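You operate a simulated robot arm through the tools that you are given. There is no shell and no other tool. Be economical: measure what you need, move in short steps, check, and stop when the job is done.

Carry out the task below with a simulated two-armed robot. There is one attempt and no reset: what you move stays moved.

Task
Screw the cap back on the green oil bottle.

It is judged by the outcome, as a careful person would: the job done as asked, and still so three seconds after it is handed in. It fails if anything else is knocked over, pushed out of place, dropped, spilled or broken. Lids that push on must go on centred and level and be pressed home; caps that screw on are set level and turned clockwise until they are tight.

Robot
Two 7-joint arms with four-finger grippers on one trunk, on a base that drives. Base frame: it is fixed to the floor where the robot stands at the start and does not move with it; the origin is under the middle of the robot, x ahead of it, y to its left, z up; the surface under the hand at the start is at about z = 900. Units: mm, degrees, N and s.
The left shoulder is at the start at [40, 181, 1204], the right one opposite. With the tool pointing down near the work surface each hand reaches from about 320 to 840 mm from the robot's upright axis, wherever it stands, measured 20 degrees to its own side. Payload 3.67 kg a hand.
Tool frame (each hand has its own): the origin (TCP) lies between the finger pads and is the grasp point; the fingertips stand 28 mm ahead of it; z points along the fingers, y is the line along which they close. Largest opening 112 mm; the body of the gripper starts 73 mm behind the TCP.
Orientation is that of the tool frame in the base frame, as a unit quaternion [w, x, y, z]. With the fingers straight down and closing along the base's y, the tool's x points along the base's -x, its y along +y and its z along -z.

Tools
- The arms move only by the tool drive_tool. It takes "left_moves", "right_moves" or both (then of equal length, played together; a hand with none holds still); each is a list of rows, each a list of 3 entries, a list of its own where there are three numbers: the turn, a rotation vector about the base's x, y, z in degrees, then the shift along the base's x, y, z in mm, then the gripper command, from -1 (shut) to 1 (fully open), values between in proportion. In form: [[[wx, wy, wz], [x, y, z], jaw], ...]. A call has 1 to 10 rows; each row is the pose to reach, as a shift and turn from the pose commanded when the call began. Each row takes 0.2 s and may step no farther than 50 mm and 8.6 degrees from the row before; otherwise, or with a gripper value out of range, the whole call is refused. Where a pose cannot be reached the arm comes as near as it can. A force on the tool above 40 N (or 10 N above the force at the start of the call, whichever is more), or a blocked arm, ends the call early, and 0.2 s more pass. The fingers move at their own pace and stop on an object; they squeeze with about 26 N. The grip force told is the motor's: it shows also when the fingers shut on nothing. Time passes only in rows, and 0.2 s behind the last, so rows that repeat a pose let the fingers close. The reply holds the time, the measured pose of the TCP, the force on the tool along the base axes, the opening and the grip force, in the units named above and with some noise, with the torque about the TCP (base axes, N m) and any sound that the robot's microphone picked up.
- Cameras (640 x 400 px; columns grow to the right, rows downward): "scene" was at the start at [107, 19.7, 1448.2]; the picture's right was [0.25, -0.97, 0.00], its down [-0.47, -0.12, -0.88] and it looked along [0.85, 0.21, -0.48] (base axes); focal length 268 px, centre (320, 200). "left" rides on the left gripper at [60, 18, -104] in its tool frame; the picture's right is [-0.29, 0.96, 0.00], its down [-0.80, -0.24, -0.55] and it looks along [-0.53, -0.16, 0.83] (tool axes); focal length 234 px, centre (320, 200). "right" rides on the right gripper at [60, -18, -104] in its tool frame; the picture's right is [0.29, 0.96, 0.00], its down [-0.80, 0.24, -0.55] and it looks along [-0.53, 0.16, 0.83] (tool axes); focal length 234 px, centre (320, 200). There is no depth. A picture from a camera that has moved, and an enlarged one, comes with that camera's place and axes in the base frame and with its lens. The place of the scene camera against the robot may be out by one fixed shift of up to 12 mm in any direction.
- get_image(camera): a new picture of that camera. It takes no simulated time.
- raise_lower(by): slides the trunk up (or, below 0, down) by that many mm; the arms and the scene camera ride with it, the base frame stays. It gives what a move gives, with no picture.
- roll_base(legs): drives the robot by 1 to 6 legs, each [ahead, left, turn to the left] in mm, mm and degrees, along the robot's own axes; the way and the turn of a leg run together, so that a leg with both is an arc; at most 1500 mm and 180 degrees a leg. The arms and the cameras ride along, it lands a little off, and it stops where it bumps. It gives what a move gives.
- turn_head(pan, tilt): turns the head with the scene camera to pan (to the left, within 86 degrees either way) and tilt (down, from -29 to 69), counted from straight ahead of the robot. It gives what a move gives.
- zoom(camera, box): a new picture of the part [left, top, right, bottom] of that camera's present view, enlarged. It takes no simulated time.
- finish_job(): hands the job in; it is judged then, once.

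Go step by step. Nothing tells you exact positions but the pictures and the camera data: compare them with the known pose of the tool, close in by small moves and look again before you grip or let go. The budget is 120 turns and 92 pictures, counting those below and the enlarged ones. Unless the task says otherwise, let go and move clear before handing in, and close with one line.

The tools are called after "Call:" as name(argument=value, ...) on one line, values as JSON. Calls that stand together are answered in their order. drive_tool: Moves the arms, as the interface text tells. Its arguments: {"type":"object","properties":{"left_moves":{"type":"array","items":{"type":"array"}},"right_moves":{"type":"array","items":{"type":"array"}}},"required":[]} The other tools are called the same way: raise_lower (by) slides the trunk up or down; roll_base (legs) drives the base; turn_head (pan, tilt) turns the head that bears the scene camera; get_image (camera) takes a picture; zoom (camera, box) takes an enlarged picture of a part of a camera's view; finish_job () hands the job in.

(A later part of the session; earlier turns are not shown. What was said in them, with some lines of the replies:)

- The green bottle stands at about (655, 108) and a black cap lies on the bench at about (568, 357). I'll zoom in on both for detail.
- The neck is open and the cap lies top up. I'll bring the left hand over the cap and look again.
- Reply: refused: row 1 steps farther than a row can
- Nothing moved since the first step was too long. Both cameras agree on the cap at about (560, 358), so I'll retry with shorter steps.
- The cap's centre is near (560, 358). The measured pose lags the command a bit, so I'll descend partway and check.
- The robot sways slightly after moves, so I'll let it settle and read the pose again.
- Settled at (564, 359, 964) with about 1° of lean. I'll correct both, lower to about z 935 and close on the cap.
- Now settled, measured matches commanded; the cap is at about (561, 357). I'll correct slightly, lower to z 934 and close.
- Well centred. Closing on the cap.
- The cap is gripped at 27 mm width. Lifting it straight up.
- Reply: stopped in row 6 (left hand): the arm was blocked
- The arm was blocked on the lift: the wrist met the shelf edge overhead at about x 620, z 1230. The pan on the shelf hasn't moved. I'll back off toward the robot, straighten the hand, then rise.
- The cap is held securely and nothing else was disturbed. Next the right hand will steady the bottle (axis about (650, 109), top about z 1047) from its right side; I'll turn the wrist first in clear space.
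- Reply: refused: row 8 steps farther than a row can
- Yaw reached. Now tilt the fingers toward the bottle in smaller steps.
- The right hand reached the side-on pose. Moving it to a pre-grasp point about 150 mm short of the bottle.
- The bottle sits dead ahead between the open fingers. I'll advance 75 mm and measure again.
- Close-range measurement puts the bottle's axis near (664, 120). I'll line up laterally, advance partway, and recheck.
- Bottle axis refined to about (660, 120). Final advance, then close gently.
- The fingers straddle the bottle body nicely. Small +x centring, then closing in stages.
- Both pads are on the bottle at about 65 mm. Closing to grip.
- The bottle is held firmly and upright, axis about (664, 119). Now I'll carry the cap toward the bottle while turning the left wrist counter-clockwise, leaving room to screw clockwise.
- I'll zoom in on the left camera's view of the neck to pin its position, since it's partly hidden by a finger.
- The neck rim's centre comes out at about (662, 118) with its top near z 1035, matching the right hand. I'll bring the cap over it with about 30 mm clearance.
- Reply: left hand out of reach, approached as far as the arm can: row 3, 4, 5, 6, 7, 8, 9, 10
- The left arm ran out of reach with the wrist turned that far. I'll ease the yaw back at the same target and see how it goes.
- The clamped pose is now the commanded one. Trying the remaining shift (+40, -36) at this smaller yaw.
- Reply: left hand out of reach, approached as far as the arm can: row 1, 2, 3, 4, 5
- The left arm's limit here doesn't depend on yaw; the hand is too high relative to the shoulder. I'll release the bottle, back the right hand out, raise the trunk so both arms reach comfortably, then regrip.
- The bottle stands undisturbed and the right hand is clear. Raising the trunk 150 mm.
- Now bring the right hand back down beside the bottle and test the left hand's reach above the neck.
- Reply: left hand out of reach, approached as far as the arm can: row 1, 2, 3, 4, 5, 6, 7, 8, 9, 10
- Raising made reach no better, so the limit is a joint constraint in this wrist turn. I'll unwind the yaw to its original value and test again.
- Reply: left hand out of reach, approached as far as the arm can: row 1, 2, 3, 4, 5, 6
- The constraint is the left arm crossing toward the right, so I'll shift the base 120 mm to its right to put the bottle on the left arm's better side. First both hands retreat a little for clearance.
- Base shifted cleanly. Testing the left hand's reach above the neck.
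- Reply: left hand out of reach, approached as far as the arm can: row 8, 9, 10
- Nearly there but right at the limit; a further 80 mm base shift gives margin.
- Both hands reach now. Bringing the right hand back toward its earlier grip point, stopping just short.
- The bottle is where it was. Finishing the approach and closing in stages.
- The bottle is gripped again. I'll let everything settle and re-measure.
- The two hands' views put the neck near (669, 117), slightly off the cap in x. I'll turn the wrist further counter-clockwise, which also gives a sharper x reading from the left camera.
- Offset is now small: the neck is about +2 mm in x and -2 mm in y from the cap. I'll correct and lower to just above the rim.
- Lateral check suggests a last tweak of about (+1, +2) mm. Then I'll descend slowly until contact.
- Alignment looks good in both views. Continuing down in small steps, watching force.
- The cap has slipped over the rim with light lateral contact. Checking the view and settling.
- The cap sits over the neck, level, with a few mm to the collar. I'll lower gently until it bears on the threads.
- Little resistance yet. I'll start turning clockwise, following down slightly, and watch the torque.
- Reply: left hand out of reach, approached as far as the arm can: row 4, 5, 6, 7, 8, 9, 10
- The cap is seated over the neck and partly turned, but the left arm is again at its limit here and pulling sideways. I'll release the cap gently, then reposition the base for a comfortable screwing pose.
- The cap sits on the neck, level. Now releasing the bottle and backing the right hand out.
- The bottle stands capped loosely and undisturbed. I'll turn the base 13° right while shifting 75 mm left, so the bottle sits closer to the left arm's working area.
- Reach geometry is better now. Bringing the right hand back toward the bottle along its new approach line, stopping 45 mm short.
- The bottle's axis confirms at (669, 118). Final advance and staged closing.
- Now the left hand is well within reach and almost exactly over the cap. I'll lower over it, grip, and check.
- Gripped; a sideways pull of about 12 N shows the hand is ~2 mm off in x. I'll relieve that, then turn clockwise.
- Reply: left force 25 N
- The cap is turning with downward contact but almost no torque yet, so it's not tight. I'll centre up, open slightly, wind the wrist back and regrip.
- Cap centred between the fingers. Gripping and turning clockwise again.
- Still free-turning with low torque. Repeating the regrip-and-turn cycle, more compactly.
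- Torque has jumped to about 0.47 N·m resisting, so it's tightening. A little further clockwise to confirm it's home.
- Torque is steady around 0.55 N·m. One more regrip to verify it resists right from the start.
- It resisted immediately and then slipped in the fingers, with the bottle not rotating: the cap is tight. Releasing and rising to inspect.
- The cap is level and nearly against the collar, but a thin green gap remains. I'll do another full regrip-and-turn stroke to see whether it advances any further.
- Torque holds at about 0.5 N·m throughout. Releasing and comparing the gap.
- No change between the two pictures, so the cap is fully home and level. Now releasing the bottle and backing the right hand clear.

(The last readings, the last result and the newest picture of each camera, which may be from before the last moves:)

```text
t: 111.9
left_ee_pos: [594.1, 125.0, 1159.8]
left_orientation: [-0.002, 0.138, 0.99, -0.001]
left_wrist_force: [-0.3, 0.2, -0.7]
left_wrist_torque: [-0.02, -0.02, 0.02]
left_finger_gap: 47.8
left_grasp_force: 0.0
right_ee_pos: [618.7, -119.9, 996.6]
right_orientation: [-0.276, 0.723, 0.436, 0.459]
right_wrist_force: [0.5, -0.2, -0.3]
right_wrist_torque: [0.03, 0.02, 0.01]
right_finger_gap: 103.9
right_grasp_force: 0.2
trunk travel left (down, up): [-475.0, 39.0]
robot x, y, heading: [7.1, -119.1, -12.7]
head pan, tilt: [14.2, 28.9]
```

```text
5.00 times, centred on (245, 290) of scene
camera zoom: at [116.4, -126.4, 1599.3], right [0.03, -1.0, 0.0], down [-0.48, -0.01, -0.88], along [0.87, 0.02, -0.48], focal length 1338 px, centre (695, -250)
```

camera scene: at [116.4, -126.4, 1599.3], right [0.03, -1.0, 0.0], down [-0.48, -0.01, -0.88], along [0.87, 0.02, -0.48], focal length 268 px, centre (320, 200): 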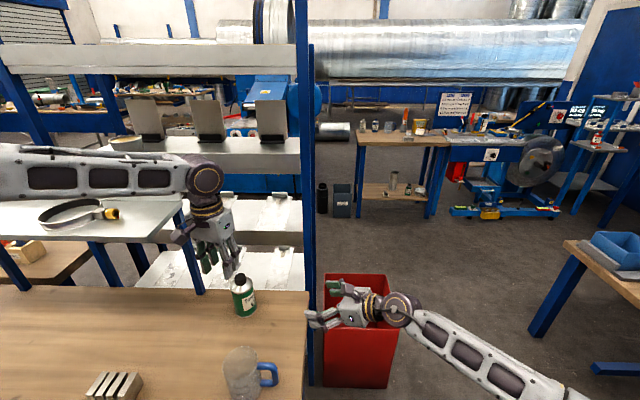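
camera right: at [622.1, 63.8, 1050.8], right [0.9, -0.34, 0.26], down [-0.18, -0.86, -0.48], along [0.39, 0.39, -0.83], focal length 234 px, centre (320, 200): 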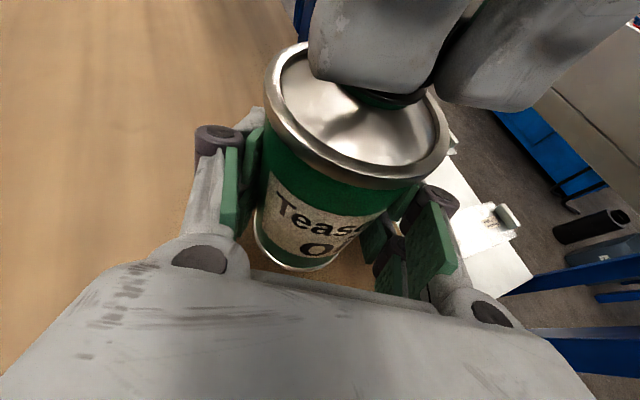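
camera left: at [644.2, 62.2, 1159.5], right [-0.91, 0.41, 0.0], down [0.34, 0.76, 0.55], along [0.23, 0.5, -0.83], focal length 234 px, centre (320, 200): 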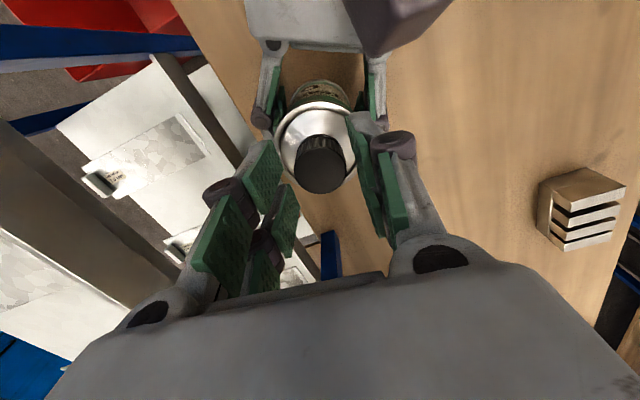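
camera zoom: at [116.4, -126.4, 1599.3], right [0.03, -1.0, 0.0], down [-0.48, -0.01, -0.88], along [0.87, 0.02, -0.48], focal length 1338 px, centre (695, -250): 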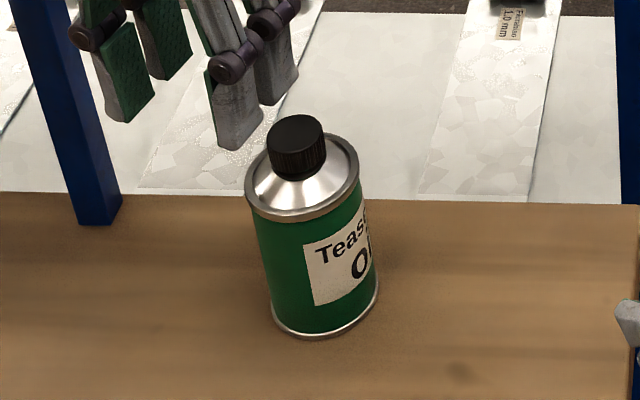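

The bottle stands upright in its place with the cap level and tight. Both hands are clear, and the mug, gauge block and pan are where they were, so I'm handing in.

Call:
finish_job()

```text
The job is handed in.
```

The cap is screwed back on the green oil bottle, level and tight, and the bottle is standing upright a few millimetres from where it started.
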